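You operate a simulated robot arm through the tools that you are given. There is no shell and no other tool. Be economical: measure what you need, move in short steps, check, and stop when the job is done.

Carry out the task below with a simulated two-armed robot. There is one attempt and no reset: what you move stays moved.

JOB
Swap the clamped lens for the orange one and clamp it at 10 N.
Fine: hold the blue stand to turn its knob, OPEN before a lens moves. The pink lens goes on the grey block. Scratch and drop nothing.

It is judged by the outcome, as a careful person would: the job done as asked, and still so three seconds after it is handed in. It fails if anything else is knocked over, pushed out of place, dropped, spilled or broken.

ROBOT AND FRAMES
Two 6-joint arms with two-finger parallel grippers on one trunk, on a base that drives. Base frame: it is fixed to the floor where the robot stands at the start and does not move with it; the origin is under the middle of the robot, x ahead of it, y to its left, z up. Lengths are in m, angles in rad, forces in N, time in s.
The left shoulder is at the start at [0.07, 0.166, 1.432], the right one opposite. Places, roughly: brush [0.25, 2, 1]; caddy [-0.25, 2.25, 1]; clamp knob [0.5, -0.1, 0.9]; clamp pad [0.5, 0, 1]; dose dial [-0.7, 1.9, 1.1]; flat lever [-0.6, 1.9, 1]; gauge stand [-0.5, 2.25, 1]; lens block (5x5x4 cm) [0.5, 0.3, 0.9]; meter stand [-0.75, 2.25, 1]; pot [0.25, 2, 1]; pump stand [-0.75, 1.75, 1]; sliding post [-0.1, 2.2, 0.9]; square cup [-0.5, 1.75, 1]; top of the grey lens block [0.5, -0.3, 0.9]; tray with two handles [-0.25, 2, 0.25]; upright lever [-0.4, 2.2, 1]. Payload 3.91 kg a hand.
Tool frame (each hand has its own): the origin (TCP) lies between the finger pads and is the grasp point; the fingertips stand 0.03 m ahead of it; z points along the fingers, y is the line along which they close. Largest opening 0.11 m; finger width 0.02, thickness 0.01; the body of the gripper, 0.048 by 0.112 m, starts 0.055 m behind the TCP.
Orientation is that of the tool frame in the base frame, as a unit quaternion [x, y, z, w]. With the fingers straight down and closing along the base's y, the tool's x points along the base's -x, its y along +y and its z along -z.

CONTROLS
- The arms move only by the tool apply_moves. It takes "left_plan", "right_plan" or both (then of equal length, played together; a hand with none holds still); each is a list of rows, each a list of 7 numbers: the shift along the tool's x, y, z in m, then the turn, a rotation vector about the tool's x, y, z in rad, then the finger opening in m, from 0 to 0.11. In form: [[tx, ty, tz, wx, wy, wz, claw], ...]. A call has 1 to 12 rows; each row shifts and turns the commanded pose from where the row before left it, along the tool's axes as they then stand. Rows are played at 5 a second. More than 0.05 m and 0.15 rad between two rows, or a gripper value outside its range, and nothing of the call is played. Where a pose cannot be reached the arm comes as near as it can. A force on the tool above 40 N (or 10 N above the force at the start of the call, whichever is more), or a blocked arm, ends the call early, and 0.2 s more pass. Each finger travels about 0.108 m/s and halts on what it meets, pressing with about 43 N; the grip force reading is that of the motor and also rises with nothing between the fingers. The clock runs only during rows and for 0.2 s after the last one: add rows that do not move to give the fingers time. The reply holds the time, the measured pose of the TCP, the force on the tool along the base axes, the opening and the grip force, in the units named above and with some noise, with the torque about the TCP (base axes, N m) and any sound that the robot's microphone picked up.
- Cameras (640 x 400 px; columns grow to the right, rows downward): "scene" is now at [0.1257, -0.0103, 1.6376]; the picture's right is [-0.14, -0.99, 0.00], its down [-0.77, 0.11, -0.63] and it looks along [0.63, -0.09, -0.77] (base axes); focal length 282 px, centre (320, 200). "left" rides on the left gripper at [0.077, -0.007, -0.114] in its tool frame; the picture's right is [0.09, 1.00, 0.00], its down [-0.80, 0.07, -0.59] and it looks along [-0.59, 0.05, 0.80] (tool axes); focal length 270 px, centre (320, 200). "right" rides on the right gripper at [0.077, 0.007, -0.114] in its tool frame; the picture's right is [-0.09, 1.00, 0.00], its down [-0.80, -0.07, -0.59] and it looks along [-0.59, -0.05, 0.80] (tool axes); focal length 270 px, centre (320, 200).
- grab_frame(camera): a new picture of that camera. It takes no simulated time.
- lift_body(by): slides the trunk up (or, below 0, down) by that many m; the arms and the scene camera ride with it, the base frame stays. It gives what a move gives, with no picture.
- steer(legs): drives the robot by 1 to 6 legs, each [ahead, left, turn to the left] in m, m and rad, along the robot's own axes; the way and the turn of a leg run together, so that a leg with both is an arc; at most 1.5 m and 3.142 rad a leg. The arms and the cameras ride along, it lands a little off, and it stops where it bumps. It gives what a move gives.
- head_to(pan, tilt): turns the head with the scene camera to pan (to the left, within 1.501 rad either way) and tilt (down, from -0.506 to 1.204), counted from straight ahead of the robot. It gives what a move gives.
- point_at(camera, pixels): there is no depth. For up to 12 entries [column, row, z] of the newest picture of that camera ("zoom" is the newest enlarged one), the place [x, y] in the base frame at which the ray of that pixel passes the height z, good to about 0.002 m. It takes no simulated time.
- close_up(camera, box): a new picture of the part [left, top, right, bottom] of that camera's present view, enlarged. It takes no simulated time.
- close_job(): hands the job in; it is judged then, once.

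Keep the steps short. Do not move on a guess: measure, check each grasp and each placing, and mend mistakes. In all there are 80 turns and 70 pictures (those below and enlarged ones count). Leave the grippers open and the arms clear of the work at the hand-in unless told otherwise, and finish with a single line.

The tools are called after "Emit:" by a JSON object that holds its "api" and its "payload". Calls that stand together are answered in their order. apply_moves: Moves the arms, as the interface text tells. Its arguments: {"type":"object","properties":{"left_plan":{"type":"array"},"right_plan":{"type":"array"}},"required":[]} The other tools are called the same way: lift_body (by) slides the trunk up or down; steer (legs) drives the base; head_to (pan, tilt) turns the head that bears the scene camera; grab_frame (camera) takes a picture; point_at (camera, pixels) gives the place at which the rays of pixels pass given heights; close_up (camera, box) takes an enlarged picture of a part of a camera's view; close_job () hands the job in.

At the start:

```text
t: 0.0
left_tool_pos: [0.5783, 0.2946, 1.0]
left_orientation: [0.0, 1.0, 0.0, 0.0]
left_contact_force: [0.4, 0.2, -0.9]
left_moment: [-0.02, 0.02, 0.01]
left_grip_width: 0.1101
left_grip_force: 0.0
right_tool_pos: [0.6697, -0.1759, 0.9997]
right_orientation: [0.0, 1.0, 0.001, 0.0]
right_contact_force: [-0.3, -0.2, -0.1]
right_moment: [-0.02, 0.01, 0.02]
right_grip_width: 0.1098
right_grip_force: 0.1
trunk travel left (down, up): [-0.927, 0.013]
robot x, y, heading: [0.0, 0.0022, 0.002]
head pan, tilt: [-0.14, 0.883]
```

scene: 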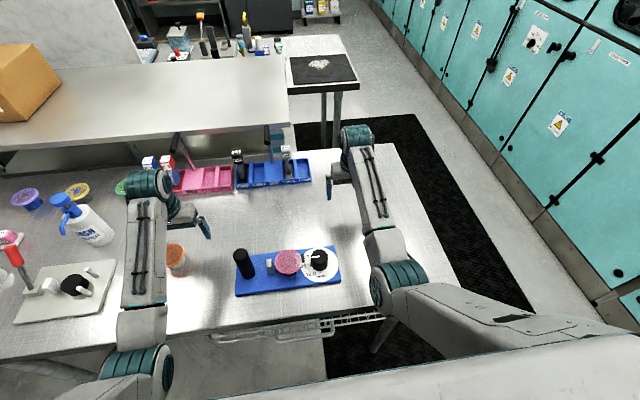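
right: 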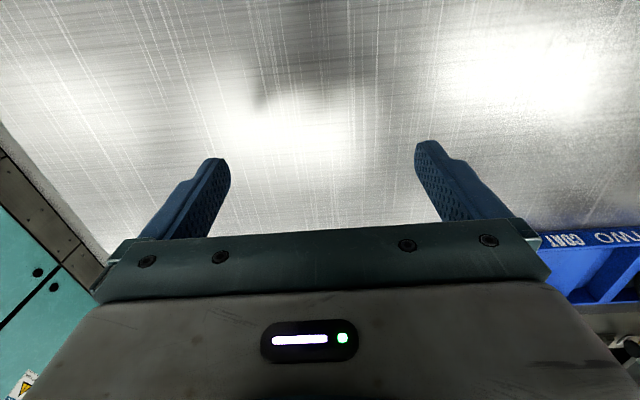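
left: 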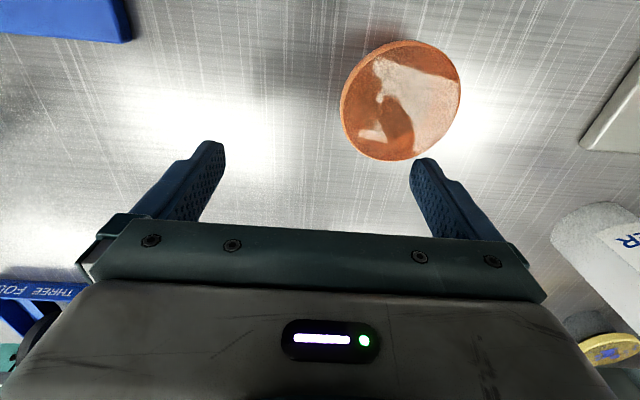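

I see the blue stand around (288,270), with a pink lens and a knob on a white dial, and the orange lens at about (176,260). I'll enlarge both areas to read the details.

Emit:
{"api": "close_up", "payload": {"camera": "scene", "box": [220, 230, 360, 310]}}

Emit:
{"api": "close_up", "payload": {"camera": "scene", "box": [130, 190, 370, 340]}}

```text
4.57 times, centred on (290, 270) of scene
```

zoom: 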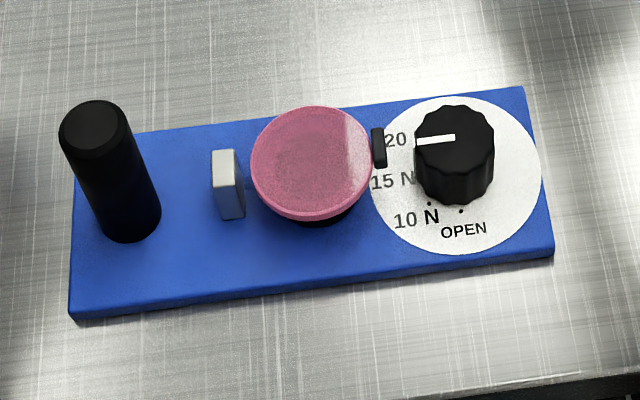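

```text
2.67 times, centred on (250, 265) of scene
```

zoom: 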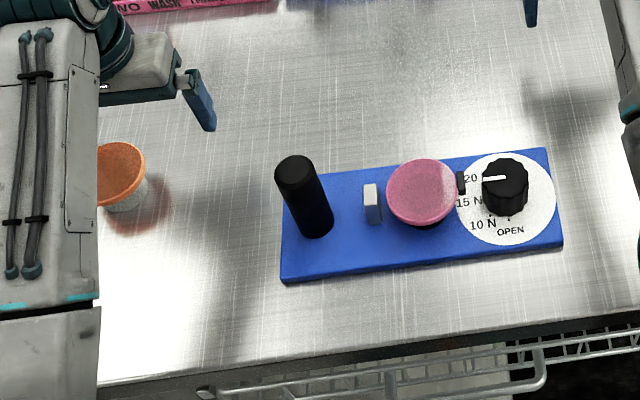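

I'll triangulate the orange lens from both cameras, and read the stand features in the enlarged picture at several candidate heights.

Emit:
{"api": "point_at", "payload": {"camera": "left", "pixels": [[401, 100, 0.85], [401, 100, 0.9], [401, 100, 0.95], [341, 105, 0.9], [461, 95, 0.9], [130, 40, 0.9], [130, 40, 0.85]]}}

Emit:
{"api": "point_at", "payload": {"camera": "zoom", "pixels": [[145, 158, 0.85], [145, 158, 0.9], [145, 158, 0.95], [282, 284, 0.85], [282, 284, 0.88], [563, 243, 0.85], [547, 148, 0.85], [505, 170, 0.9], [422, 190, 0.9], [372, 200, 0.9], [295, 165, 0.95], [320, 232, 0.87]]}}

Emit:
{"api": "point_at", "payload": {"camera": "scene", "pixels": [[310, 183, 0.85], [310, 183, 0.9], [235, 188, 0.85], [235, 188, 0.9]]}}

```text
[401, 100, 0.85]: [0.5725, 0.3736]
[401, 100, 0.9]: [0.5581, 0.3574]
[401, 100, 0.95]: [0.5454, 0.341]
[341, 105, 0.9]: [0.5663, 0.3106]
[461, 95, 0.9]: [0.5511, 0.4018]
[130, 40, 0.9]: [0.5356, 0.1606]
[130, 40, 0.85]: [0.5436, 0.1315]
```

```text
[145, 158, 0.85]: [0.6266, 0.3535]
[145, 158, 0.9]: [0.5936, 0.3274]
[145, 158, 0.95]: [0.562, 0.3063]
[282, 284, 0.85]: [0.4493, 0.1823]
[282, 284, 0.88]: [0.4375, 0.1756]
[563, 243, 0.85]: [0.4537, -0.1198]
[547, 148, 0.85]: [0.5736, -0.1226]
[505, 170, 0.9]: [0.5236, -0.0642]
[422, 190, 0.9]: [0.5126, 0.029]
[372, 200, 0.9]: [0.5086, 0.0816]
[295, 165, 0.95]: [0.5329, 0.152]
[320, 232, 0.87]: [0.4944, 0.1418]
```

```text
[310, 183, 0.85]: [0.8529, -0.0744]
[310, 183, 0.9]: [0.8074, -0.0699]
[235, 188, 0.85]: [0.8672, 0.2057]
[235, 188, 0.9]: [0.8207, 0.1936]
```

Heights are still ambiguous, so I'll lift both hands and pull them back. That lets the hand cameras look at the stand, the orange lens and the grey block from a second viewpoint.

Emit:
{"api": "apply_moves", "payload": {"left_plan": [[0.0, 0, -0.05, 0, 0, 0, 0.11], [0.0, 0, -0.05, 0, 0, 0, 0.11], [0.03, -0.02, -0.03, 0, 0, 0, 0.11], [0.04, -0.02, 0, 0, 0, 0, 0.11], [0.04, -0.02, 0, 0, 0, 0, 0.11], [0.04, -0.02, 0, 0, 0, 0, 0.11], [0, 0, 0, 0, 0, 0, 0.11]], "right_plan": [[0.0, 0, -0.05, 0, 0, 0, 0.11], [0.0, 0, -0.05, 0, 0, 0, 0.11], [0.04, -0.02, -0.02, 0, 0, 0, 0.11], [0.045, -0.02, 0, 0, 0, 0, 0.11], [0.045, -0.02, 0, 0, 0, 0, 0.11], [0.045, -0.02, 0, 0, 0, 0, 0.11], [0.045, -0.02, 0, 0, 0, 0, 0.11]]}}

Emit:
{"api": "grab_frame", "payload": {"camera": "left"}}

Emit:
{"api": "grab_frame", "payload": {"camera": "right"}}

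Emit:
{"api": "grab_frame", "payload": {"camera": "scene"}}

```text
t: 1.6
left_tool_pos: [0.4963, 0.236, 0.9792]
left_orientation: [0.001, 1.0, 0.001, 0.003]
left_contact_force: [-0.4, -0.2, -0.7]
left_moment: [0.01, 0.01, 0.01]
left_grip_width: 0.11
left_grip_force: 0.1
left hand out of reach, approached as far as the arm can: row 1, 2, 3, 4, 5, 6
right_tool_pos: [0.5302, -0.2682, 0.9901]
right_orientation: [0.0, 1.0, 0.003, 0.002]
right_contact_force: [0.0, 0.4, 0.5]
right_moment: [0.01, 0.04, -0.02]
right_grip_width: 0.1097
right_grip_force: 0.1
right hand out of reach, approached as far as the arm can: row 2, 3, 4, 5, 6, 7
trunk travel left (down, up): [-0.927, 0.013]
robot x, y, heading: [0.0032, 0.0021, 0.002]
head pan, tilt: [-0.14, 0.883]
```

```text
64 pictures are left
```

left: 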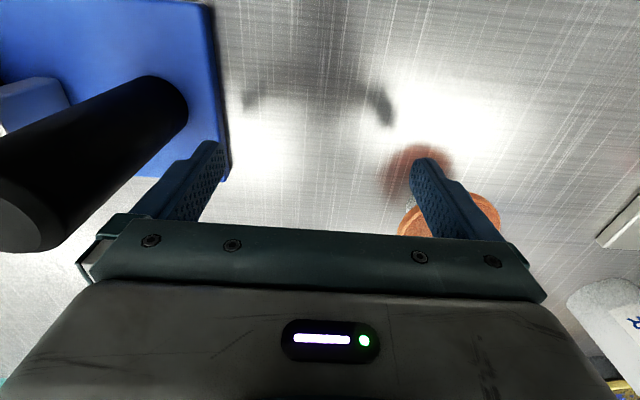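

```text
63 pictures are left
```

right: 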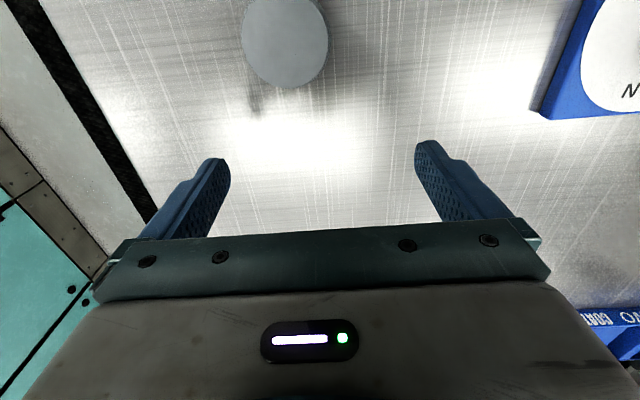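

```text
62 pictures are left
```

scene: 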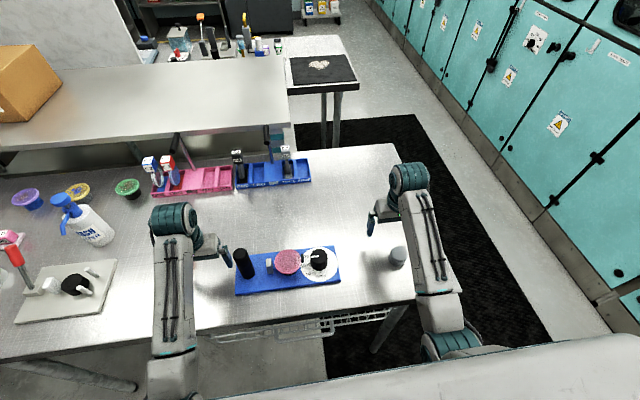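

Upward travel is limited. Now I have two views, so I'll triangulate the grey block's top: right camera (285,42), scene about (397,253). I'll also do the stand corner in the right picture at (541,113) and in the scene at (339,283).

Emit:
{"api": "point_at", "payload": {"camera": "right", "pixels": [[285, 42, 0.85], [285, 42, 0.9], [285, 42, 0.95], [541, 117, 0.8], [541, 117, 0.85], [541, 117, 0.9], [242, 42, 0.9], [328, 42, 0.9]]}}

Emit:
{"api": "point_at", "payload": {"camera": "left", "pixels": [[228, 178, 0.8], [228, 178, 0.85], [228, 178, 0.9], [35, 225, 0.95], [35, 225, 0.98], [210, 5, 0.85], [450, 215, 0.9], [450, 215, 0.85]]}}

Emit:
{"api": "close_up", "payload": {"camera": "scene", "box": [340, 220, 440, 290]}}

```text
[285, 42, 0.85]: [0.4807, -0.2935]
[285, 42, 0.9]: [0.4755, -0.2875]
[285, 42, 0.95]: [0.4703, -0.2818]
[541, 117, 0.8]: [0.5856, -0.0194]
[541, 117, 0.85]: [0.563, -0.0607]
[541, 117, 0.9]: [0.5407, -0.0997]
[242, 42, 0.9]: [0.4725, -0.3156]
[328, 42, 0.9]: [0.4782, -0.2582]
```

```text
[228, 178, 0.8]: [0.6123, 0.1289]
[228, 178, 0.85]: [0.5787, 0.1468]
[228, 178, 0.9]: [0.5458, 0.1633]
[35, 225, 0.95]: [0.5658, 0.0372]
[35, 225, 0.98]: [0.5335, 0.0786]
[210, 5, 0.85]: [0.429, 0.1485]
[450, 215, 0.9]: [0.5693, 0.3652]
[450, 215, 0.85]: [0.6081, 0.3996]
```

```text
5.71 times, centred on (390, 255) of scene
```

zoom: 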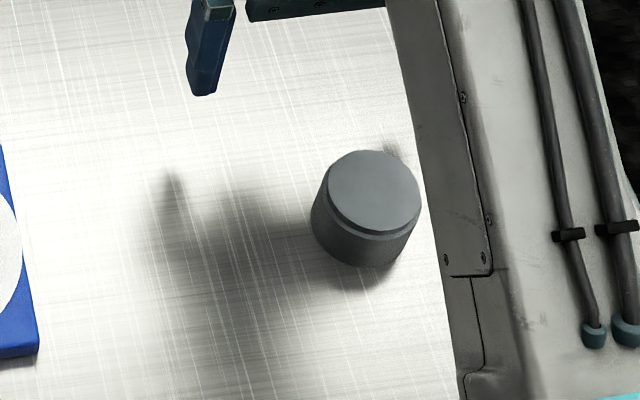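

The stand's top plate comes out near z ≈ 0.918, so the table is about 0.90. Next I'll refine with the other scene rays.

Emit:
{"api": "point_at", "payload": {"camera": "zoom", "pixels": [[374, 192, 0.92], [374, 192, 0.94], [374, 192, 0.96], [328, 192, 0.94], [421, 192, 0.94], [366, 265, 0.9]]}}

Emit:
{"api": "point_at", "payload": {"camera": "right", "pixels": [[285, 42, 0.92], [285, 42, 0.94], [285, 42, 0.96], [241, 42, 0.94], [329, 42, 0.94], [285, 88, 0.94]]}}

Emit:
{"api": "close_up", "payload": {"camera": "scene", "box": [225, 235, 345, 310]}}

```text
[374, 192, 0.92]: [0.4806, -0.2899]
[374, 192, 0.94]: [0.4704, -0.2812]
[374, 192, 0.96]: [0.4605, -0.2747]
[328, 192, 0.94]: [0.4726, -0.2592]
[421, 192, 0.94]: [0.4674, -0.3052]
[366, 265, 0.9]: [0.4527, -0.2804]
```

```text
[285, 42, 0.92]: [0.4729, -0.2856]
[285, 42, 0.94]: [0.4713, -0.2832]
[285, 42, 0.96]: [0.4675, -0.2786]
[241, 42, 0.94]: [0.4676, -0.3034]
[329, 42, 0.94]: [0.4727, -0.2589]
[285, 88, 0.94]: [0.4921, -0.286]
```

```text
5.33 times, centred on (285, 272) of scene
```

zoom: 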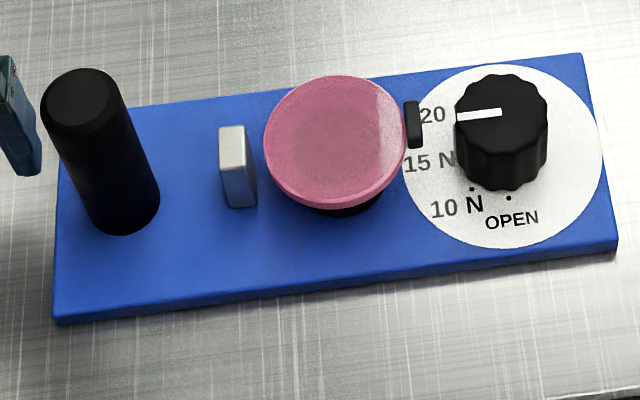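

The grey block's top is at z 0.94, centre (0.4705, −0.282), 46 mm across, so the table is at 0.90. The jaws squeeze the lens along y, so I must grip the lens along x. I'll yaw the right hand −90° in place, which also points its camera at the stand.

Emit:
{"api": "apply_moves", "payload": {"right_plan": [[0, 0, 0, 0, 0, -0.1428, 0.11], [0, 0, 0, 0, 0, -0.1428, 0.11], [0, 0, 0, 0, 0, -0.1428, 0.11], [0, 0, 0, 0, 0, -0.1428, 0.11], [0, 0, 0, 0, 0, -0.1428, 0.11], [0, 0, 0, 0, 0, -0.1428, 0.11], [0, 0, 0, 0, 0, -0.1428, 0.11], [0, 0, 0, 0, 0, -0.1428, 0.11], [0, 0, 0, 0, 0, -0.1428, 0.11], [0, 0, 0, 0, 0, -0.1428, 0.11], [0, 0, 0, 0, 0, -0.1428, 0.11], [0, 0, 0, 0, 0, 0, 0.11]]}}

Emit:
{"api": "grab_frame", "payload": {"camera": "right"}}

```text
t: 4.2
left_tool_pos: [0.4958, 0.2369, 0.9785]
left_orientation: [-0.001, 1.0, 0.0, 0.002]
left_contact_force: [-0.1, -0.6, 0.3]
left_moment: [0.0, -0.01, -0.01]
left_grip_width: 0.1097
left_grip_force: 0.1
right_tool_pos: [0.5333, -0.2688, 0.9881]
right_orientation: [-0.707, 0.707, 0.0, 0.0]
right_contact_force: [0.2, -0.3, 0.2]
right_moment: [0.0, 0.0, 0.0]
right_grip_width: 0.11
right_grip_force: 0.2
trunk travel left (down, up): [-0.927, 0.013]
robot x, y, heading: [-0.0019, -0.0021, 0.001]
head pan, tilt: [-0.14, 0.883]
```

```text
59 pictures are left
```

right: 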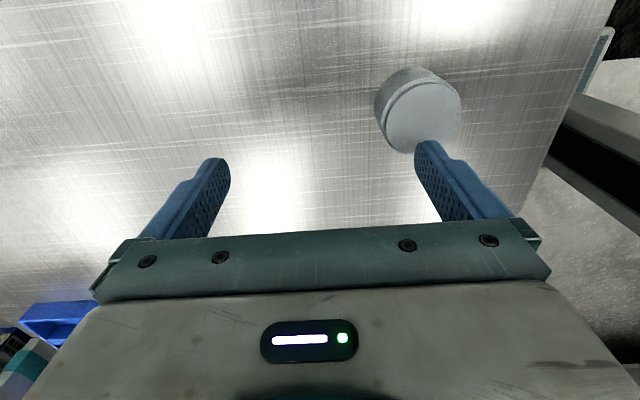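

The view is limited to what's right under the hand. Triangulating the black post gives its top at z ≈ 1.02, centre about (0.489, 0.137), taller than I can lift over. I'll straddle it from its left side with the fingers closing along x, so the left hand yaws +90° first and the right hand yaws back to 0.

Emit:
{"api": "apply_moves", "payload": {"left_plan": [[0, 0, 0, 0, 0, 0.1428, 0.11], [0, 0, 0, 0, 0, 0.1428, 0.11], [0, 0, 0, 0, 0, 0.1428, 0.11], [0, 0, 0, 0, 0, 0.1428, 0.11], [0, 0, 0, 0, 0, 0.1428, 0.11], [0, 0, 0, 0, 0, 0.1428, 0.11], [0, 0, 0, 0, 0, 0.1428, 0.11], [0, 0, 0, 0, 0, 0.1428, 0.11], [0, 0, 0, 0, 0, 0.1428, 0.11], [0, 0, 0, 0, 0, 0.1428, 0.11], [0, 0, 0, 0, 0, 0.1428, 0.11], [0, 0, 0, 0, 0, 0, 0.11]], "right_plan": [[0, 0, 0, 0, 0, 0.1428, 0.11], [0, 0, 0, 0, 0, 0.1428, 0.11], [0, 0, 0, 0, 0, 0.1428, 0.11], [0, 0, 0, 0, 0, 0.1428, 0.11], [0, 0, 0, 0, 0, 0.1428, 0.11], [0, 0, 0, 0, 0, 0.1428, 0.11], [0, 0, 0, 0, 0, 0.1428, 0.11], [0, 0, 0, 0, 0, 0.1428, 0.11], [0, 0, 0, 0, 0, 0.1428, 0.11], [0, 0, 0, 0, 0, 0.1428, 0.11], [0, 0, 0, 0, 0, 0.1428, 0.11], [0, 0, 0, 0, 0, 0, 0.11]]}}

Emit:
{"api": "grab_frame", "payload": {"camera": "left"}}

Emit:
{"api": "close_up", "payload": {"camera": "scene", "box": [150, 190, 390, 340]}}

```text
t: 6.8
left_tool_pos: [0.4973, 0.2369, 0.9779]
left_orientation: [0.708, 0.706, 0.0, 0.0]
left_contact_force: [0.9, 0.3, -0.8]
left_moment: [-0.01, 0.01, 0.0]
left_grip_width: 0.1096
left_grip_force: 0.1
right_tool_pos: [0.5327, -0.268, 0.9875]
right_orientation: [0.001, 1.0, 0.0, 0.001]
right_contact_force: [0.6, -0.6, 0.4]
right_moment: [0.01, 0.03, 0.01]
right_grip_width: 0.11
right_grip_force: 0.1
trunk travel left (down, up): [-0.927, 0.013]
robot x, y, heading: [0.004, -0.0015, 0.001]
head pan, tilt: [-0.14, 0.883]
```

```text
58 pictures are left
```

left: 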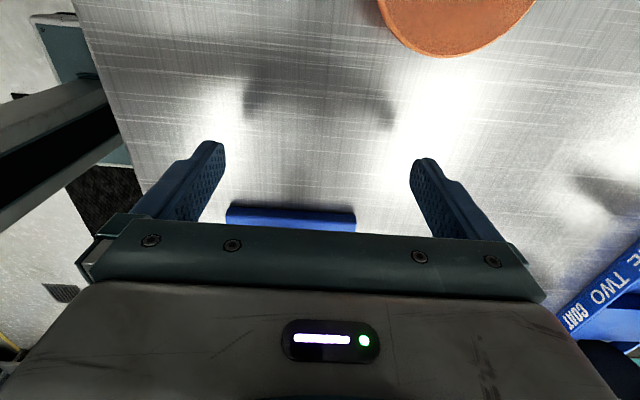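

```text
2.67 times, centred on (270, 265) of scene
```

zoom: 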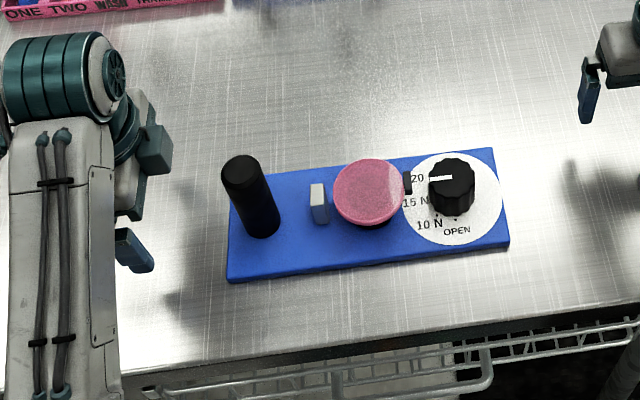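

I'll measure the features of the stand now: corners, post top, jaws, lens, knob, dial and marks.

Emit:
{"api": "point_at", "payload": {"camera": "left", "pixels": [[228, 207, 0.918], [356, 213, 0.918], [378, 5, 0.945], [535, 5, 0.945], [455, 57, 0.945]]}}

Emit:
{"api": "point_at", "payload": {"camera": "zoom", "pixels": [[228, 275, 0.918], [509, 240, 0.918], [494, 149, 0.918], [241, 170, 1.02], [265, 225, 0.918], [452, 200, 0.92], [452, 174, 0.95], [456, 219, 0.92], [437, 215, 0.92], [369, 189, 0.95], [318, 186, 0.94], [407, 174, 0.94]]}}

Emit:
{"api": "close_up", "payload": {"camera": "scene", "box": [296, 242, 344, 287]}}

```text
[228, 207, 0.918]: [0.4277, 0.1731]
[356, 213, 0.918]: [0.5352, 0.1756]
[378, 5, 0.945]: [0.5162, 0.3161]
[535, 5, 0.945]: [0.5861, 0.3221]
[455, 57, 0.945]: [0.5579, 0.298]
```

```text
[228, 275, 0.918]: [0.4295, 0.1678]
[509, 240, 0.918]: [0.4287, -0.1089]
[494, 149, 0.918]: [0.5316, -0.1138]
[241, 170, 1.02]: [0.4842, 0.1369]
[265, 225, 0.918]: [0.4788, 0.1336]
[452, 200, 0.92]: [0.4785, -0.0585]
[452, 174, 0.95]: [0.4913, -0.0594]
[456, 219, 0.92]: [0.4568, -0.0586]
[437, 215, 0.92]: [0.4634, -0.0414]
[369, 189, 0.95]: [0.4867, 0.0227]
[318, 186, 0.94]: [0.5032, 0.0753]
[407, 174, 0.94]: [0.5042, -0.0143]
```

```text
8.89 times, centred on (320, 264) of scene
```

zoom: 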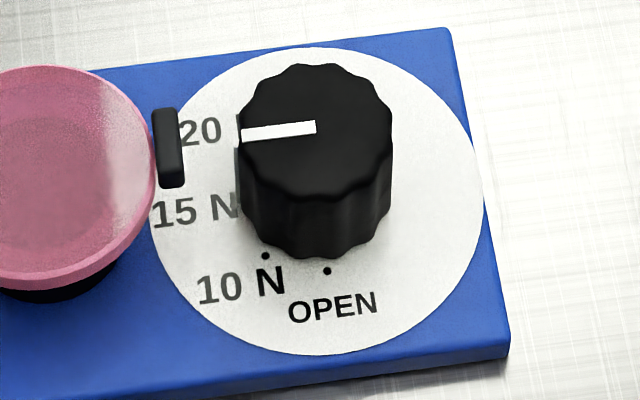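

The stand spans x 0.429–0.533 and y −0.111–0.170 with its axis at x ≈ 0.481. Post top is at ~1.02, knob top ~0.968, lens ~0.96 and jaw tops ~0.975. My lifting room is short because the arms are folded too close. I'll raise the trunk slightly, then back the robot away by 0.17 m to gain height.

Emit:
{"api": "lift_body", "payload": {"by": 0.012}}

Emit:
{"api": "steer", "payload": {"legs": [[-0.17, 0, 0]]}}

Emit:
{"api": "apply_moves", "payload": {"left_plan": [[0, 0, -0.04, 0, 0, 0, 0.11], [0, 0.05, 0, 0, 0, 0, 0.11], [0, 0.05, 0, 0, 0, 0, 0.11], [0, 0, -0.03, 0, 0, 0, 0.11], [0, 0, 0, 0, 0, 0, 0.11]], "right_plan": [[0, 0, -0.04, 0, 0, 0, 0.11], [-0.05, 0, 0, 0, 0, 0, 0.11], [-0.05, 0, 0, 0, 0, 0, 0.11], [0, 0, -0.03, 0, 0, 0, 0.11], [0, 0, 0, 0, 0, 0, 0.11]]}}

Emit:
{"api": "grab_frame", "payload": {"camera": "scene"}}

```text
t: 7.4
left_tool_pos: [0.4969, 0.2376, 0.9892]
left_orientation: [0.708, 0.706, 0.0, 0.0]
left_contact_force: [1.4, 0.1, -0.1]
left_moment: [-0.03, 0.0, 0.01]
left_grip_width: 0.11
left_grip_force: 0.1
right_tool_pos: [0.5333, -0.2686, 1.0007]
right_orientation: [0.0, 1.0, 0.0, 0.0]
right_contact_force: [0.2, 0.8, -0.1]
right_moment: [0.03, 0.01, -0.01]
right_grip_width: 0.1099
right_grip_force: 0.1
trunk travel left (down, up): [-0.939, 0.001]
robot x, y, heading: [0.0003, -0.0003, -0.003]
head pan, tilt: [-0.14, 0.883]
```

```text
t: 8.9
left_tool_pos: [0.3313, 0.2374, 0.9871]
left_orientation: [0.707, 0.707, -0.001, 0.001]
left_contact_force: [-0.3, -0.4, 0.3]
left_moment: [-0.02, 0.05, -0.03]
left_grip_width: 0.11
left_grip_force: 0.1
right_tool_pos: [0.3676, -0.2683, 0.9986]
right_orientation: [0.001, 1.0, 0.0, -0.002]
right_contact_force: [0.6, -0.8, -0.3]
right_moment: [0.01, 0.0, -0.01]
right_grip_width: 0.11
right_grip_force: 0.1
trunk travel left (down, up): [-0.939, 0.001]
robot x, y, heading: [-0.168, -0.0031, 0.002]
head pan, tilt: [-0.14, 0.883]
```

```text
t: 10.1
left_tool_pos: [0.4362, 0.2372, 1.0228]
left_orientation: [0.707, 0.707, 0.0, 0.0]
left_contact_force: [-0.2, -0.1, 0.0]
left_moment: [0.05, 0.02, -0.01]
left_grip_width: 0.1099
left_grip_force: 0.1
left hand out of reach, approached as far as the arm can: row 1
right_tool_pos: [0.4735, -0.272, 1.0335]
right_orientation: [-0.001, 1.0, 0.0, 0.0]
right_contact_force: [-1.1, -0.1, 0.4]
right_moment: [0.01, -0.01, 0.04]
right_grip_width: 0.1097
right_grip_force: 0.1
right hand out of reach, approached as far as the arm can: row 1
trunk travel left (down, up): [-0.939, 0.001]
robot x, y, heading: [-0.1685, 0.0009, 0.002]
head pan, tilt: [-0.14, 0.883]
```

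```text
55 pictures are left
```

scene: 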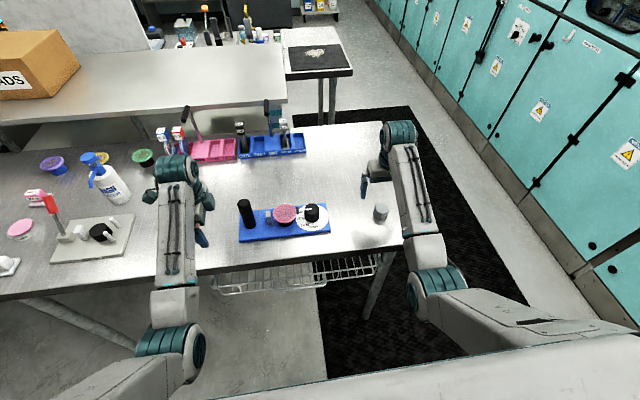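

Height is now available. I'll bring the right hand over the knob area at z ≈ 1.05 to look straight down with its camera.

Emit:
{"api": "apply_moves", "payload": {"right_plan": [[-0.03, 0, -0.02, 0, 0, 0, 0.11], [-0.02, 0.045, 0, 0, 0, 0, 0.11], [0, 0.045, 0, 0, 0, 0, 0.11], [0, 0.045, 0, 0, 0, 0, 0.11], [0, 0.045, 0, 0, 0, 0, 0.11], [0, 0.03, 0, 0, 0, 0, 0.11], [0, 0, 0, 0, 0, 0, 0.11]]}}

Emit:
{"api": "grab_frame", "payload": {"camera": "right"}}

```text
t: 11.7
left_tool_pos: [0.437, 0.2352, 1.0219]
left_orientation: [0.707, 0.707, 0.001, -0.001]
left_contact_force: [0.0, 0.4, -0.3]
left_moment: [-0.02, -0.01, 0.0]
left_grip_width: 0.1104
left_grip_force: 0.1
right_tool_pos: [0.5227, -0.0625, 1.0546]
right_orientation: [0.001, 1.0, 0.001, 0.0]
right_contact_force: [-0.1, -0.7, 0.0]
right_moment: [0.04, 0.0, -0.01]
right_grip_width: 0.1099
right_grip_force: 0.0
trunk travel left (down, up): [-0.939, 0.001]
robot x, y, heading: [-0.1682, -0.0042, 0.001]
head pan, tilt: [-0.14, 0.883]
```

```text
54 pictures are left
```

right: 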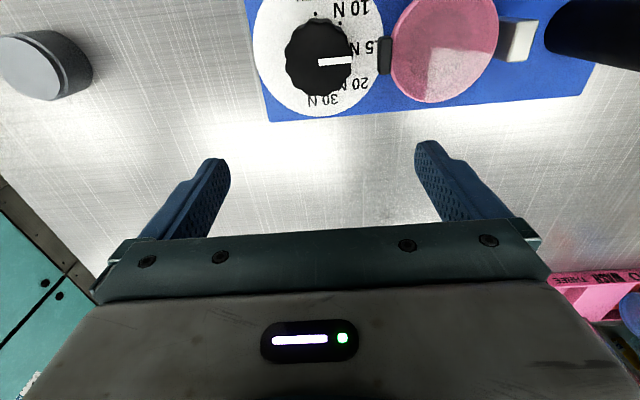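

I can see the full dial: 10, 15, 20 and 30 N, with the pointer at about +y. I'll zoom in on it and triangulate the heights.

Emit:
{"api": "close_up", "payload": {"camera": "right", "box": [240, 0, 400, 125]}}

Emit:
{"api": "point_at", "payload": {"camera": "right", "pixels": [[319, 57, 0.96], [319, 57, 0.97], [286, 57, 0.968], [351, 57, 0.968], [445, 47, 0.95], [445, 47, 0.96], [445, 47, 0.97], [388, 50, 0.96], [501, 45, 0.96], [270, 121, 0.918], [519, 40, 0.975], [385, 56, 0.975]]}}

Emit:
{"api": "point_at", "payload": {"camera": "scene", "pixels": [[286, 213, 0.95], [286, 213, 0.96], [286, 213, 0.97], [312, 210, 0.96], [312, 210, 0.97], [245, 206, 1.02]]}}

```text
3.20 times, centred on (320, 62) of right
```

zoom: 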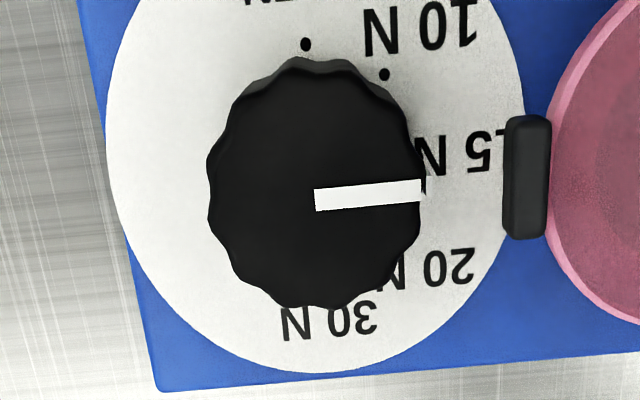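

```text
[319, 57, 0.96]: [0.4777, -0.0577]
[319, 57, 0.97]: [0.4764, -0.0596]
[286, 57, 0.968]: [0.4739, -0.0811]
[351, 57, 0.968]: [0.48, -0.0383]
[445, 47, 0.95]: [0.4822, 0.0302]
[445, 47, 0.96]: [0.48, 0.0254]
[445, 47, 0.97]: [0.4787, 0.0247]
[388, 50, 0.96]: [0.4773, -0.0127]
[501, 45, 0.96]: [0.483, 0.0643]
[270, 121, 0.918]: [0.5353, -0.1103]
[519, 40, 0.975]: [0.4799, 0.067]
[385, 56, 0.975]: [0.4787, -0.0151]
```

```text
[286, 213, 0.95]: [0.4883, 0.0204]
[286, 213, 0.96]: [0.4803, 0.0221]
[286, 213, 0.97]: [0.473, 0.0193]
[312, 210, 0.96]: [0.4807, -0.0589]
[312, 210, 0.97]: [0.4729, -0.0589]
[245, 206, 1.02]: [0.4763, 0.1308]
```

I'll measure the dial dots and pointer ends precisely.

Emit:
{"api": "point_at", "payload": {"camera": "zoom", "pixels": [[305, 43, 0.919], [386, 73, 0.919], [105, 165, 0.919], [525, 140, 0.919], [320, 373, 0.919], [316, 200, 0.968], [421, 190, 0.968], [208, 190, 0.968], [420, 190, 0.968], [345, 65, 0.968], [330, 306, 0.968], [526, 178, 0.975]]}}

```text
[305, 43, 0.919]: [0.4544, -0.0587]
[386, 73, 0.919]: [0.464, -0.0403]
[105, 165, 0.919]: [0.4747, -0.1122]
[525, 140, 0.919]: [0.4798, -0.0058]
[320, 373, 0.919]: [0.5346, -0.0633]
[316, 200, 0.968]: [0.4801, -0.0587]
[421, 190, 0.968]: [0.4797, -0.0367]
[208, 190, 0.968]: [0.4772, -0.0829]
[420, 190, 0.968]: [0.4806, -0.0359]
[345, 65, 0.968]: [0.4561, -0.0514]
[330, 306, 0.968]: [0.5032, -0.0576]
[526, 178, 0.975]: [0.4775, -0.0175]
```

The knob's centre is (0.480, −0.059), radius 23 mm, and its pointer is exactly at +y. OPEN lies at −x, a −90° tool turn, and the 10 N dot is about 47° back from OPEN. The moving jaw is close to the knob on the +y side, so my finger line should sweep from −45° to −135° yaw. I'll test that wrist range in free air and line the left hand up beside the post.

Emit:
{"api": "apply_moves", "payload": {"left_plan": [[0, 0.022, 0, 0, 0, 0, 0.11], [0, 0.022, 0, 0, 0, 0, 0.11], [0, 0, 0.02, 0, 0, 0, 0.11], [0, 0, 0.014, 0, 0, 0, 0.11], [0, 0, 0, 0, 0, 0, 0.11], [0, 0, 0, 0, 0, 0, 0.11], [0, 0, 0, 0, 0, 0, 0.11], [0, 0, 0, 0, 0, 0, 0.11], [0, 0, 0, 0, 0, 0, 0.11], [0, 0, 0, 0, 0, 0, 0.11], [0, 0, 0, 0, 0, 0, 0.11], [0, 0, 0, 0, 0, 0, 0.11]], "right_plan": [[0, 0, 0, 0, 0, -0.1473, 0.11], [0, 0, 0, 0, 0, -0.1473, 0.11], [0, 0, 0, 0, 0, -0.1473, 0.11], [0, 0, 0, 0, 0, -0.1473, 0.11], [0, 0, 0, 0, 0, -0.1473, 0.11], [0, 0, 0, 0, 0, -0.1473, 0.11], [0, 0, 0, 0, 0, -0.1473, 0.11], [0, 0, 0, 0, 0, -0.1473, 0.11], [0, 0, 0, 0, 0, -0.1473, 0.11], [0, 0, 0, 0, 0, -0.1473, 0.11], [0, 0, 0, 0, 0, -0.1473, 0.11], [0, 0, 0, 0, 0, -0.1473, 0.11]]}}

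Emit:
{"api": "apply_moves", "payload": {"right_plan": [[0, 0, 0, 0, 0, -0.1473, 0.11], [0, 0, 0, 0, 0, -0.1473, 0.11], [0, 0, 0, 0, 0, -0.1473, 0.11], [0, 0, 0, 0, 0, -0.1473, 0.11], [0, 0, 0, 0, 0, 0, 0.11]]}}

Emit:
{"api": "grab_frame", "payload": {"camera": "left"}}

Emit:
{"api": "grab_frame", "payload": {"camera": "scene"}}

```text
t: 14.3
left_tool_pos: [0.481, 0.2373, 0.9887]
left_orientation: [0.707, 0.707, 0.001, 0.001]
left_contact_force: [0.6, 0.2, 0.2]
left_moment: [-0.05, 0.0, -0.01]
left_grip_width: 0.1101
left_grip_force: 0.0
right_tool_pos: [0.525, -0.061, 1.0535]
right_orientation: [0.773, -0.634, -0.001, 0.0]
right_contact_force: [0.5, 0.8, 0.0]
right_moment: [0.0, 0.02, 0.02]
right_grip_width: 0.11
right_grip_force: 0.0
trunk travel left (down, up): [-0.939, 0.001]
robot x, y, heading: [-0.1647, -0.0021, 0.001]
head pan, tilt: [-0.14, 0.883]
```

```text
t: 15.5
left_tool_pos: [0.4818, 0.2375, 0.9872]
left_orientation: [0.707, 0.707, 0.001, 0.0]
left_contact_force: [0.8, 0.0, -0.1]
left_moment: [0.01, 0.01, -0.01]
left_grip_width: 0.1098
left_grip_force: 0.0
right_tool_pos: [0.5237, -0.0618, 1.0543]
right_orientation: [0.924, -0.382, 0.0, 0.0]
right_contact_force: [-0.4, 0.1, -0.1]
right_moment: [0.01, -0.02, 0.01]
right_grip_width: 0.1101
right_grip_force: 0.0
trunk travel left (down, up): [-0.939, 0.001]
robot x, y, heading: [-0.1711, 0.0013, 0.003]
head pan, tilt: [-0.14, 0.883]
```

```text
52 pictures are left
```

left: 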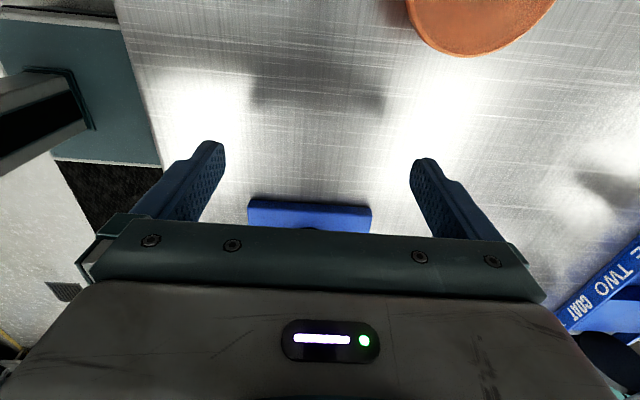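

```text
51 pictures are left
```

scene: 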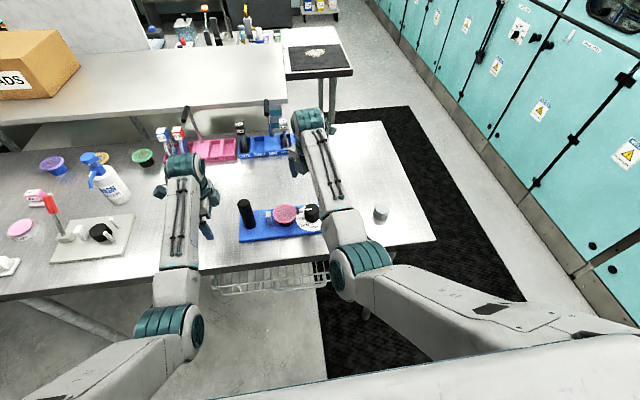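

The wrist range is fine. I'll check the stand-end edges in the left picture, (248,222)–(372,230), to centre on x before sliding in around the post.

Emit:
{"api": "point_at", "payload": {"camera": "left", "pixels": [[249, 202, 0.918], [371, 208, 0.918], [248, 222, 0.918], [371, 231, 0.918]]}}

Emit:
{"api": "apply_moves", "payload": {"left_plan": [[-0.02, 0, 0, 0, 0, 0, 0.11], [-0.02, 0, 0, 0, 0, 0, 0.11], [-0.02, 0, 0, 0, 0, 0, 0.11], [-0.02, 0, 0, 0, 0, 0, 0.11], [-0.021, 0, 0, 0, 0, 0, 0.11], [0, 0, 0, 0, 0, 0, 0.11]], "right_plan": [[0, 0, 0, 0, 0, 0.131, 0.11], [0, 0, 0, 0, 0, 0.131, 0.11], [0, 0, 0, 0, 0, 0.131, 0.11], [0, 0, 0, 0, 0, 0.131, 0.11], [0, 0, 0, 0, 0, 0.131, 0.11], [0, 0, 0, 0, 0, 0.131, 0.11]]}}

Emit:
{"api": "grab_frame", "payload": {"camera": "left"}}

Emit:
{"api": "close_up", "payload": {"camera": "scene", "box": [170, 160, 330, 260]}}

```text
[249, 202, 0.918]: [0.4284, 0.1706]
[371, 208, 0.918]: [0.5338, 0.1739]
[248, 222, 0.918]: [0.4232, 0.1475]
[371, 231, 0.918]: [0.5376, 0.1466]
```

```text
t: 16.9
left_tool_pos: [0.4808, 0.1354, 0.9878]
left_orientation: [0.707, 0.708, 0.0, 0.0]
left_contact_force: [-0.2, 0.2, 0.1]
left_moment: [0.04, 0.0, 0.02]
left_grip_width: 0.11
left_grip_force: 0.0
right_tool_pos: [0.5241, -0.0621, 1.0542]
right_orientation: [-0.707, 0.708, 0.0, -0.001]
right_contact_force: [-0.3, -0.6, 0.3]
right_moment: [0.01, 0.0, 0.04]
right_grip_width: 0.1101
right_grip_force: 0.1
trunk travel left (down, up): [-0.939, 0.001]
robot x, y, heading: [-0.1703, -0.0033, -0.001]
head pan, tilt: [-0.14, 0.883]
```

```text
50 pictures are left
```

left: 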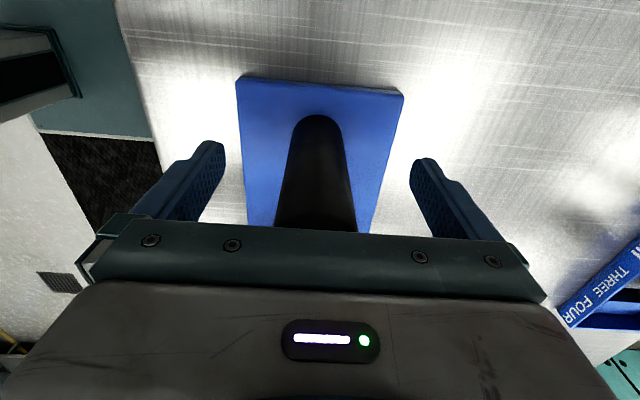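

```text
4.00 times, centred on (250, 210) of scene
```

zoom: 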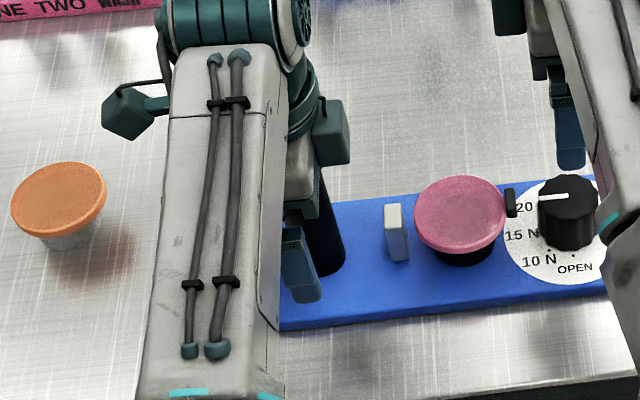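

The post sits centred between the left fingers: post middle at column 317, finger middle about 318. I'll close the left hand on it gradually.

Emit:
{"api": "apply_moves", "payload": {"left_plan": [[0, 0, 0, 0, 0, 0, 0.09], [0, 0, 0, 0, 0, 0, 0.07], [0, 0, 0, 0, 0, 0, 0.055], [0, 0, 0, 0, 0, 0, 0.045], [0, 0, 0, 0, 0, 0, 0.038], [0, 0, 0, 0, 0, 0, 0.03], [0, 0, 0, 0, 0, 0, 0.02], [0, 0, 0, 0, 0, 0, 0.01], [0, 0, 0, 0, 0, 0, 0.01]]}}

Emit:
{"api": "close_up", "payload": {"camera": "scene", "box": [170, 160, 330, 260]}}

```text
t: 18.9
left_tool_pos: [0.4818, 0.1353, 0.988]
left_orientation: [0.707, 0.707, 0.001, 0.0]
left_contact_force: [0.6, -0.3, 1.0]
left_moment: [0.04, 0.23, -0.08]
left_grip_width: 0.0347
left_grip_force: 43.6
right_tool_pos: [0.5238, -0.062, 1.0548]
right_orientation: [-0.707, 0.707, 0.0, 0.0]
right_contact_force: [0.2, 0.6, 0.0]
right_moment: [0.01, 0.0, 0.01]
right_grip_width: 0.1101
right_grip_force: 0.1
trunk travel left (down, up): [-0.939, 0.001]
robot x, y, heading: [-0.1661, -0.003, -0.007]
head pan, tilt: [-0.14, 0.883]
```

```text
4.00 times, centred on (250, 210) of scene
```

zoom: 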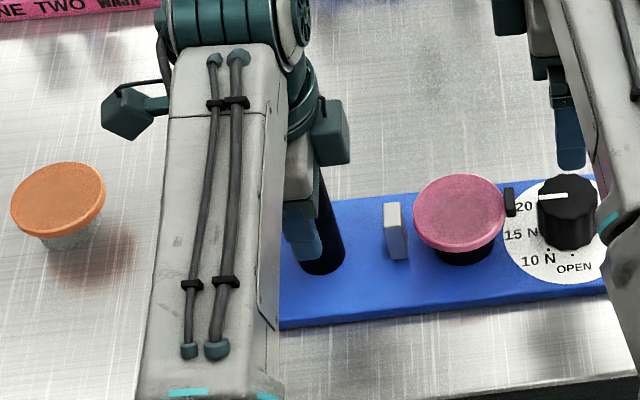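

The post is held (34.7 mm, 43 N) and nothing shifted. Now I'll put the right hand above the knob at yaw −45° with opening 0.075.

Emit:
{"api": "apply_moves", "payload": {"right_plan": [[-0.0015, 0.022, 0, 0, 0, 0, 0.1], [-0.0015, 0.0218, 0, 0, 0, 0, 0.09], [0, 0, 0, 0, 0, 0.131, 0.075], [0, 0, 0, 0, 0, 0.131, 0.075], [0, 0, 0, 0, 0, 0.131, 0.075], [0, 0, 0, 0, 0, 0.131, 0.075], [0, 0, 0, 0, 0, 0.131, 0.075], [0, 0, 0, 0, 0, 0.1304, 0.075], [0, 0, 0.03, 0, 0, 0, 0.075], [0, 0, 0, 0, 0, 0, 0.075]]}}

Emit:
{"api": "grab_frame", "payload": {"camera": "right"}}

```text
t: 21.1
left_tool_pos: [0.4822, 0.1358, 0.9886]
left_orientation: [0.707, 0.708, 0.002, 0.001]
left_contact_force: [0.3, -0.5, 1.0]
left_moment: [0.22, 0.22, -0.04]
left_grip_width: 0.035
left_grip_force: 43.0
right_tool_pos: [0.4885, -0.0693, 1.0309]
right_orientation: [-0.378, 0.926, -0.008, 0.005]
right_contact_force: [0.9, -0.6, -0.2]
right_moment: [-0.02, 0.04, -0.01]
right_grip_width: 0.0751
right_grip_force: 0.1
trunk travel left (down, up): [-0.939, 0.001]
robot x, y, heading: [-0.1685, -0.0044, 0.0]
head pan, tilt: [-0.14, 0.883]
```

```text
47 pictures are left
```

right: 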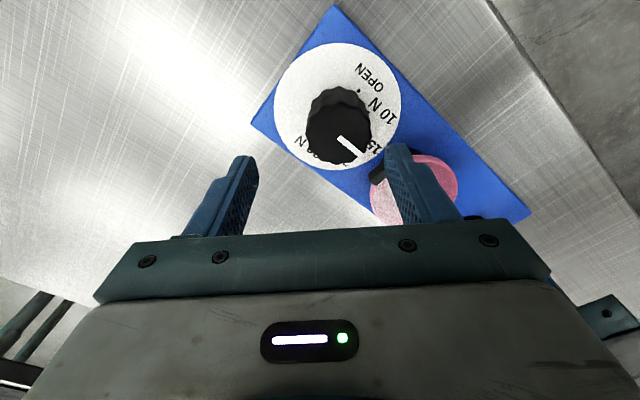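

It reads 1 cm off the expected spot, so it may still be settling. I'll wait two rows and read again.

Emit:
{"api": "apply_moves", "payload": {"right_plan": [[0, 0, 0, 0, 0, 0, 0.075], [0, 0, 0, 0, 0, 0, 0.075], [0, 0, 0, 0, 0, 0, 0.075]]}}

```text
t: 21.9
left_tool_pos: [0.4825, 0.1352, 0.9889]
left_orientation: [0.707, 0.707, 0.0, 0.0]
left_contact_force: [0.1, 0.3, 0.7]
left_moment: [0.07, 0.2, -0.02]
left_grip_width: 0.0349
left_grip_force: 43.0
right_tool_pos: [0.4868, -0.0684, 1.0284]
right_orientation: [-0.379, 0.926, -0.008, 0.003]
right_contact_force: [-0.5, 0.1, -0.3]
right_moment: [0.01, 0.01, -0.01]
right_grip_width: 0.0749
right_grip_force: 0.1
trunk travel left (down, up): [-0.939, 0.001]
robot x, y, heading: [-0.1672, 0.0009, -0.0]
head pan, tilt: [-0.14, 0.883]
```

It settled off target, so I'll command the correction of (−0.007, +0.009).

Emit:
{"api": "apply_moves", "payload": {"right_plan": [[-0.0018, 0.0115, 0, 0, 0, 0, 0.075], [0, 0, 0, 0, 0, 0, 0.075], [0, 0, 0, 0, 0, 0, 0.075]]}}

Emit:
{"api": "grab_frame", "payload": {"camera": "scene"}}

```text
t: 22.9
left_tool_pos: [0.4822, 0.135, 0.9889]
left_orientation: [0.707, 0.707, 0.0, 0.0]
left_contact_force: [-1.1, 0.9, 0.9]
left_moment: [0.11, 0.27, -0.07]
left_grip_width: 0.0348
left_grip_force: 42.9
right_tool_pos: [0.4875, -0.0781, 1.0316]
right_orientation: [-0.372, 0.928, -0.021, 0.005]
right_contact_force: [0.0, 0.3, 0.9]
right_moment: [0.02, -0.03, -0.01]
right_grip_width: 0.075
right_grip_force: 0.0
trunk travel left (down, up): [-0.939, 0.001]
robot x, y, heading: [-0.1655, -0.0002, -0.002]
head pan, tilt: [-0.14, 0.883]
stopped in row 3 (right hand): the arm was blocked; the commanded pose is now the measured one
```

```text
46 pictures are left
```

scene: 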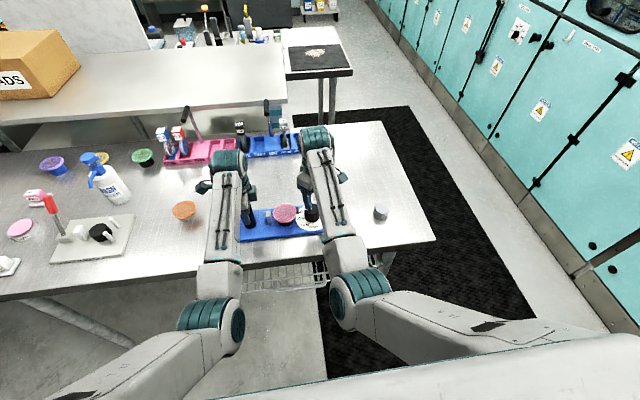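

The right arm was blocked by something. I'll look closely at the space between the hands.

Emit:
{"api": "close_up", "payload": {"camera": "scene", "box": [180, 120, 380, 245]}}

Emit:
{"api": "grab_frame", "payload": {"camera": "right"}}

```text
3.20 times, centred on (280, 182) of scene
```

zoom: 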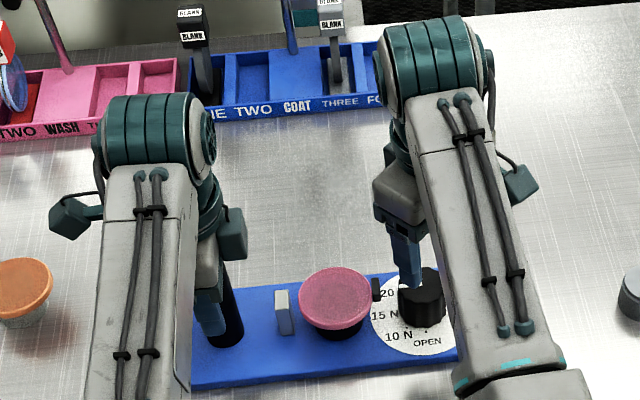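

```text
44 pictures are left
```

right: 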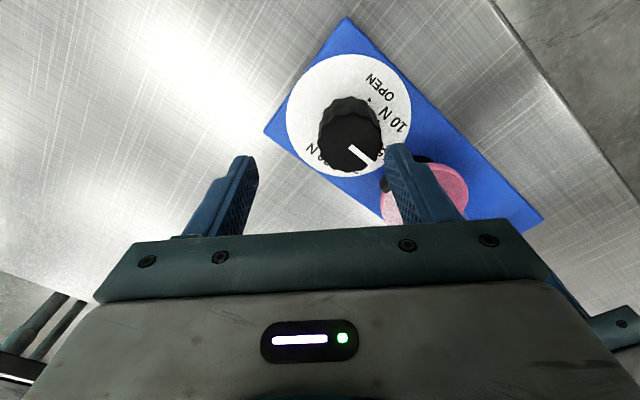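

I see no contact between the hands, and there's no force on the tool, so a link further up the arm may be touching. I'll look down at the elbows.

Emit:
{"api": "head_to", "payload": {"pan": 0.0, "tilt": 1.2}}

Emit:
{"api": "grab_frame", "payload": {"camera": "scene"}}

```text
t: 23.7
left_tool_pos: [0.4817, 0.136, 0.9887]
left_orientation: [0.707, 0.707, 0.0, 0.0]
left_contact_force: [-0.5, 0.2, 0.2]
left_moment: [0.14, 0.21, -0.15]
left_grip_width: 0.035
left_grip_force: 42.9
right_tool_pos: [0.4884, -0.0761, 1.0315]
right_orientation: [-0.372, 0.928, -0.021, 0.004]
right_contact_force: [1.1, 0.7, -0.8]
right_moment: [-0.03, 0.04, -0.02]
right_grip_width: 0.0752
right_grip_force: 0.1
trunk travel left (down, up): [-0.939, 0.001]
robot x, y, heading: [-0.1659, 0.0038, -0.002]
head pan, tilt: [0.0, 1.201]
```

```text
43 pictures are left
```

scene: 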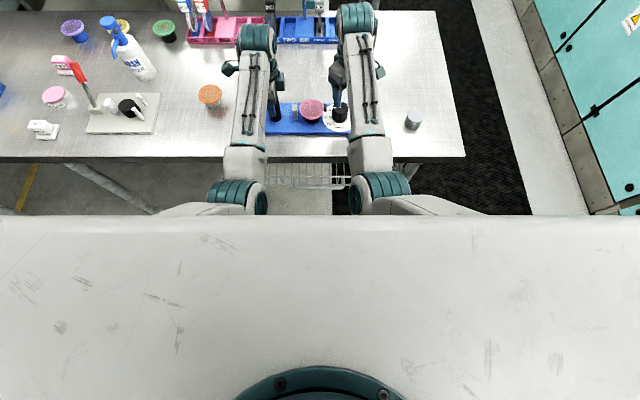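

No link contact is visible, so this may be a wrist limit near this yaw. I'll turn back to −90° yaw slightly higher and see whether it tracks again.

Emit:
{"api": "apply_moves", "payload": {"right_plan": [[0, 0, -0.01, 0, 0, 0, 0.075], [0, 0, -0.01, 0, 0, -0.131, 0.075], [0, 0, 0, 0, 0, -0.131, 0.075], [0, 0, 0, 0, 0, -0.131, 0.075], [0, 0, 0, 0, 0, -0.131, 0.075], [0, 0, 0, 0, 0, -0.131, 0.075], [0, 0, 0, 0, 0, -0.131, 0.075], [0, 0, 0, 0, 0, 0, 0.075]]}}

```text
t: 25.5
left_tool_pos: [0.4813, 0.1354, 0.9879]
left_orientation: [0.707, 0.707, 0.001, 0.001]
left_contact_force: [-0.1, 0.6, 1.8]
left_moment: [0.01, 0.22, -0.07]
left_grip_width: 0.0351
left_grip_force: 43.2
right_tool_pos: [0.4875, -0.0794, 1.0517]
right_orientation: [-0.699, 0.715, -0.022, -0.004]
right_contact_force: [-0.1, -0.7, 0.3]
right_moment: [-0.02, 0.02, -0.02]
right_grip_width: 0.0748
right_grip_force: 0.0
trunk travel left (down, up): [-0.939, 0.001]
robot x, y, heading: [-0.1669, 0.0017, -0.003]
head pan, tilt: [0.0, 1.201]
```

Yaw tracks fine. Now I'll remove the residual tilt and move in small steps toward the knob axis (0.480, −0.059) at yaw −90°.

Emit:
{"api": "apply_moves", "payload": {"right_plan": [[0, 0, 0, -0.0258, -0.0364, -0.023, 0.075], [-0.007, 0.004, 0, 0, 0, 0, 0.075], [-0.007, 0.0035, 0, 0, 0, 0, 0.075], [-0.0065, 0, 0, 0, 0, 0, 0.075], [0, 0, 0, 0, 0, 0, 0.075]]}}

```text
t: 26.7
left_tool_pos: [0.4821, 0.1354, 0.9893]
left_orientation: [0.707, 0.707, 0.001, 0.001]
left_contact_force: [-0.4, 0.2, 0.9]
left_moment: [-0.09, 0.24, -0.05]
left_grip_width: 0.0349
left_grip_force: 42.8
right_tool_pos: [0.4835, -0.0722, 1.0498]
right_orientation: [-0.702, 0.712, -0.007, -0.005]
right_contact_force: [0.4, 0.2, 0.2]
right_moment: [0.01, -0.02, -0.03]
right_grip_width: 0.0751
right_grip_force: 0.0
trunk travel left (down, up): [-0.939, 0.001]
robot x, y, heading: [-0.1675, 0.0005, -0.002]
head pan, tilt: [0.0, 1.201]
```

Something stops the right arm near y ≈ −0.07 without tool force. To tell arm-to-arm contact from a reach limit, I'll release the post and slide the left hand out, then see whether the right hand settles on target.

Emit:
{"api": "apply_moves", "payload": {"left_plan": [[0, 0, 0, 0, 0, 0, 0.05], [0, 0, 0, 0, 0, 0, 0.08], [0, 0, 0, 0, 0, 0, 0.11], [0, 0, 0, 0, 0, 0, 0.11], [0.03, 0, 0, 0, 0, 0, 0.11], [0.04, 0, 0, 0, 0, 0, 0.11], [0.04, 0, 0, 0, 0, 0, 0.11], [0, 0, 0, 0, 0, 0, 0.11]]}}

```text
t: 28.5
left_tool_pos: [0.4819, 0.2453, 0.9884]
left_orientation: [0.707, 0.707, 0.0, 0.0]
left_contact_force: [-0.8, -0.7, -0.3]
left_moment: [-0.03, 0.0, -0.04]
left_grip_width: 0.1096
left_grip_force: 0.2
right_tool_pos: [0.4831, -0.0724, 1.0512]
right_orientation: [-0.702, 0.712, -0.007, -0.005]
right_contact_force: [-0.4, 0.4, -0.1]
right_moment: [-0.02, 0.02, 0.0]
right_grip_width: 0.0749
right_grip_force: 0.2
trunk travel left (down, up): [-0.939, 0.001]
robot x, y, heading: [-0.1701, -0.0002, -0.002]
head pan, tilt: [0.0, 1.201]
```

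I'll nudge the right hand toward the knob axis again with the left hand out of the way.

Emit:
{"api": "apply_moves", "payload": {"right_plan": [[-0.007, 0.003, 0, 0, 0, 0, 0.075], [-0.006, 0, 0, 0, 0, 0, 0.075], [0, 0, 0, 0, 0, 0, 0.075]]}}

```text
t: 29.5
left_tool_pos: [0.4812, 0.2448, 0.9883]
left_orientation: [0.707, 0.707, 0.001, 0.001]
left_contact_force: [-0.1, 0.3, 0.1]
left_moment: [0.0, -0.01, 0.01]
left_grip_width: 0.11
left_grip_force: 0.1
right_tool_pos: [0.4858, -0.0777, 1.0506]
right_orientation: [-0.696, 0.717, -0.018, -0.012]
right_contact_force: [0.0, -0.5, -0.3]
right_moment: [0.0, 0.01, 0.01]
right_grip_width: 0.0749
right_grip_force: 0.0
trunk travel left (down, up): [-0.939, 0.001]
robot x, y, heading: [-0.1683, -0.0002, -0.002]
head pan, tilt: [0.0, 1.201]
stopped in row 3 (right hand): the arm was blocked; the commanded pose is now the measured one
```

It isn't the other arm. The right arm is cramped when reaching inward this close, so I'll back off another 0.09 m and shift 0.04 m to the left.

Emit:
{"api": "steer", "payload": {"legs": [[-0.09, 0.04, 0]]}}

Emit:
{"api": "head_to", "payload": {"pan": 0.0, "tilt": 0.9}}

```text
t: 30.6
left_tool_pos: [0.3962, 0.284, 0.9868]
left_orientation: [0.707, 0.707, 0.0, -0.001]
left_contact_force: [0.3, 0.6, -0.2]
left_moment: [-0.02, -0.03, -0.01]
left_grip_width: 0.11
left_grip_force: 0.1
right_tool_pos: [0.4008, -0.0391, 1.0478]
right_orientation: [-0.697, 0.717, -0.015, -0.013]
right_contact_force: [-0.8, -0.7, 0.1]
right_moment: [-0.01, -0.02, 0.0]
right_grip_width: 0.0749
right_grip_force: 0.0
trunk travel left (down, up): [-0.939, 0.001]
robot x, y, heading: [-0.2591, 0.0367, 0.0]
head pan, tilt: [0.0, 1.201]
```

```text
t: 31.4
left_tool_pos: [0.3933, 0.2855, 0.9883]
left_orientation: [0.707, 0.707, 0.001, 0.002]
left_contact_force: [-0.1, 0.5, -0.3]
left_moment: [0.0, -0.03, 0.03]
left_grip_width: 0.11
left_grip_force: 0.1
right_tool_pos: [0.3958, -0.0372, 1.0491]
right_orientation: [-0.697, 0.717, -0.019, -0.013]
right_contact_force: [-0.4, 0.8, -0.3]
right_moment: [0.0, -0.02, -0.03]
right_grip_width: 0.0749
right_grip_force: 0.1
trunk travel left (down, up): [-0.939, 0.001]
robot x, y, heading: [-0.2537, 0.0419, 0.002]
head pan, tilt: [0.0, 0.901]
```

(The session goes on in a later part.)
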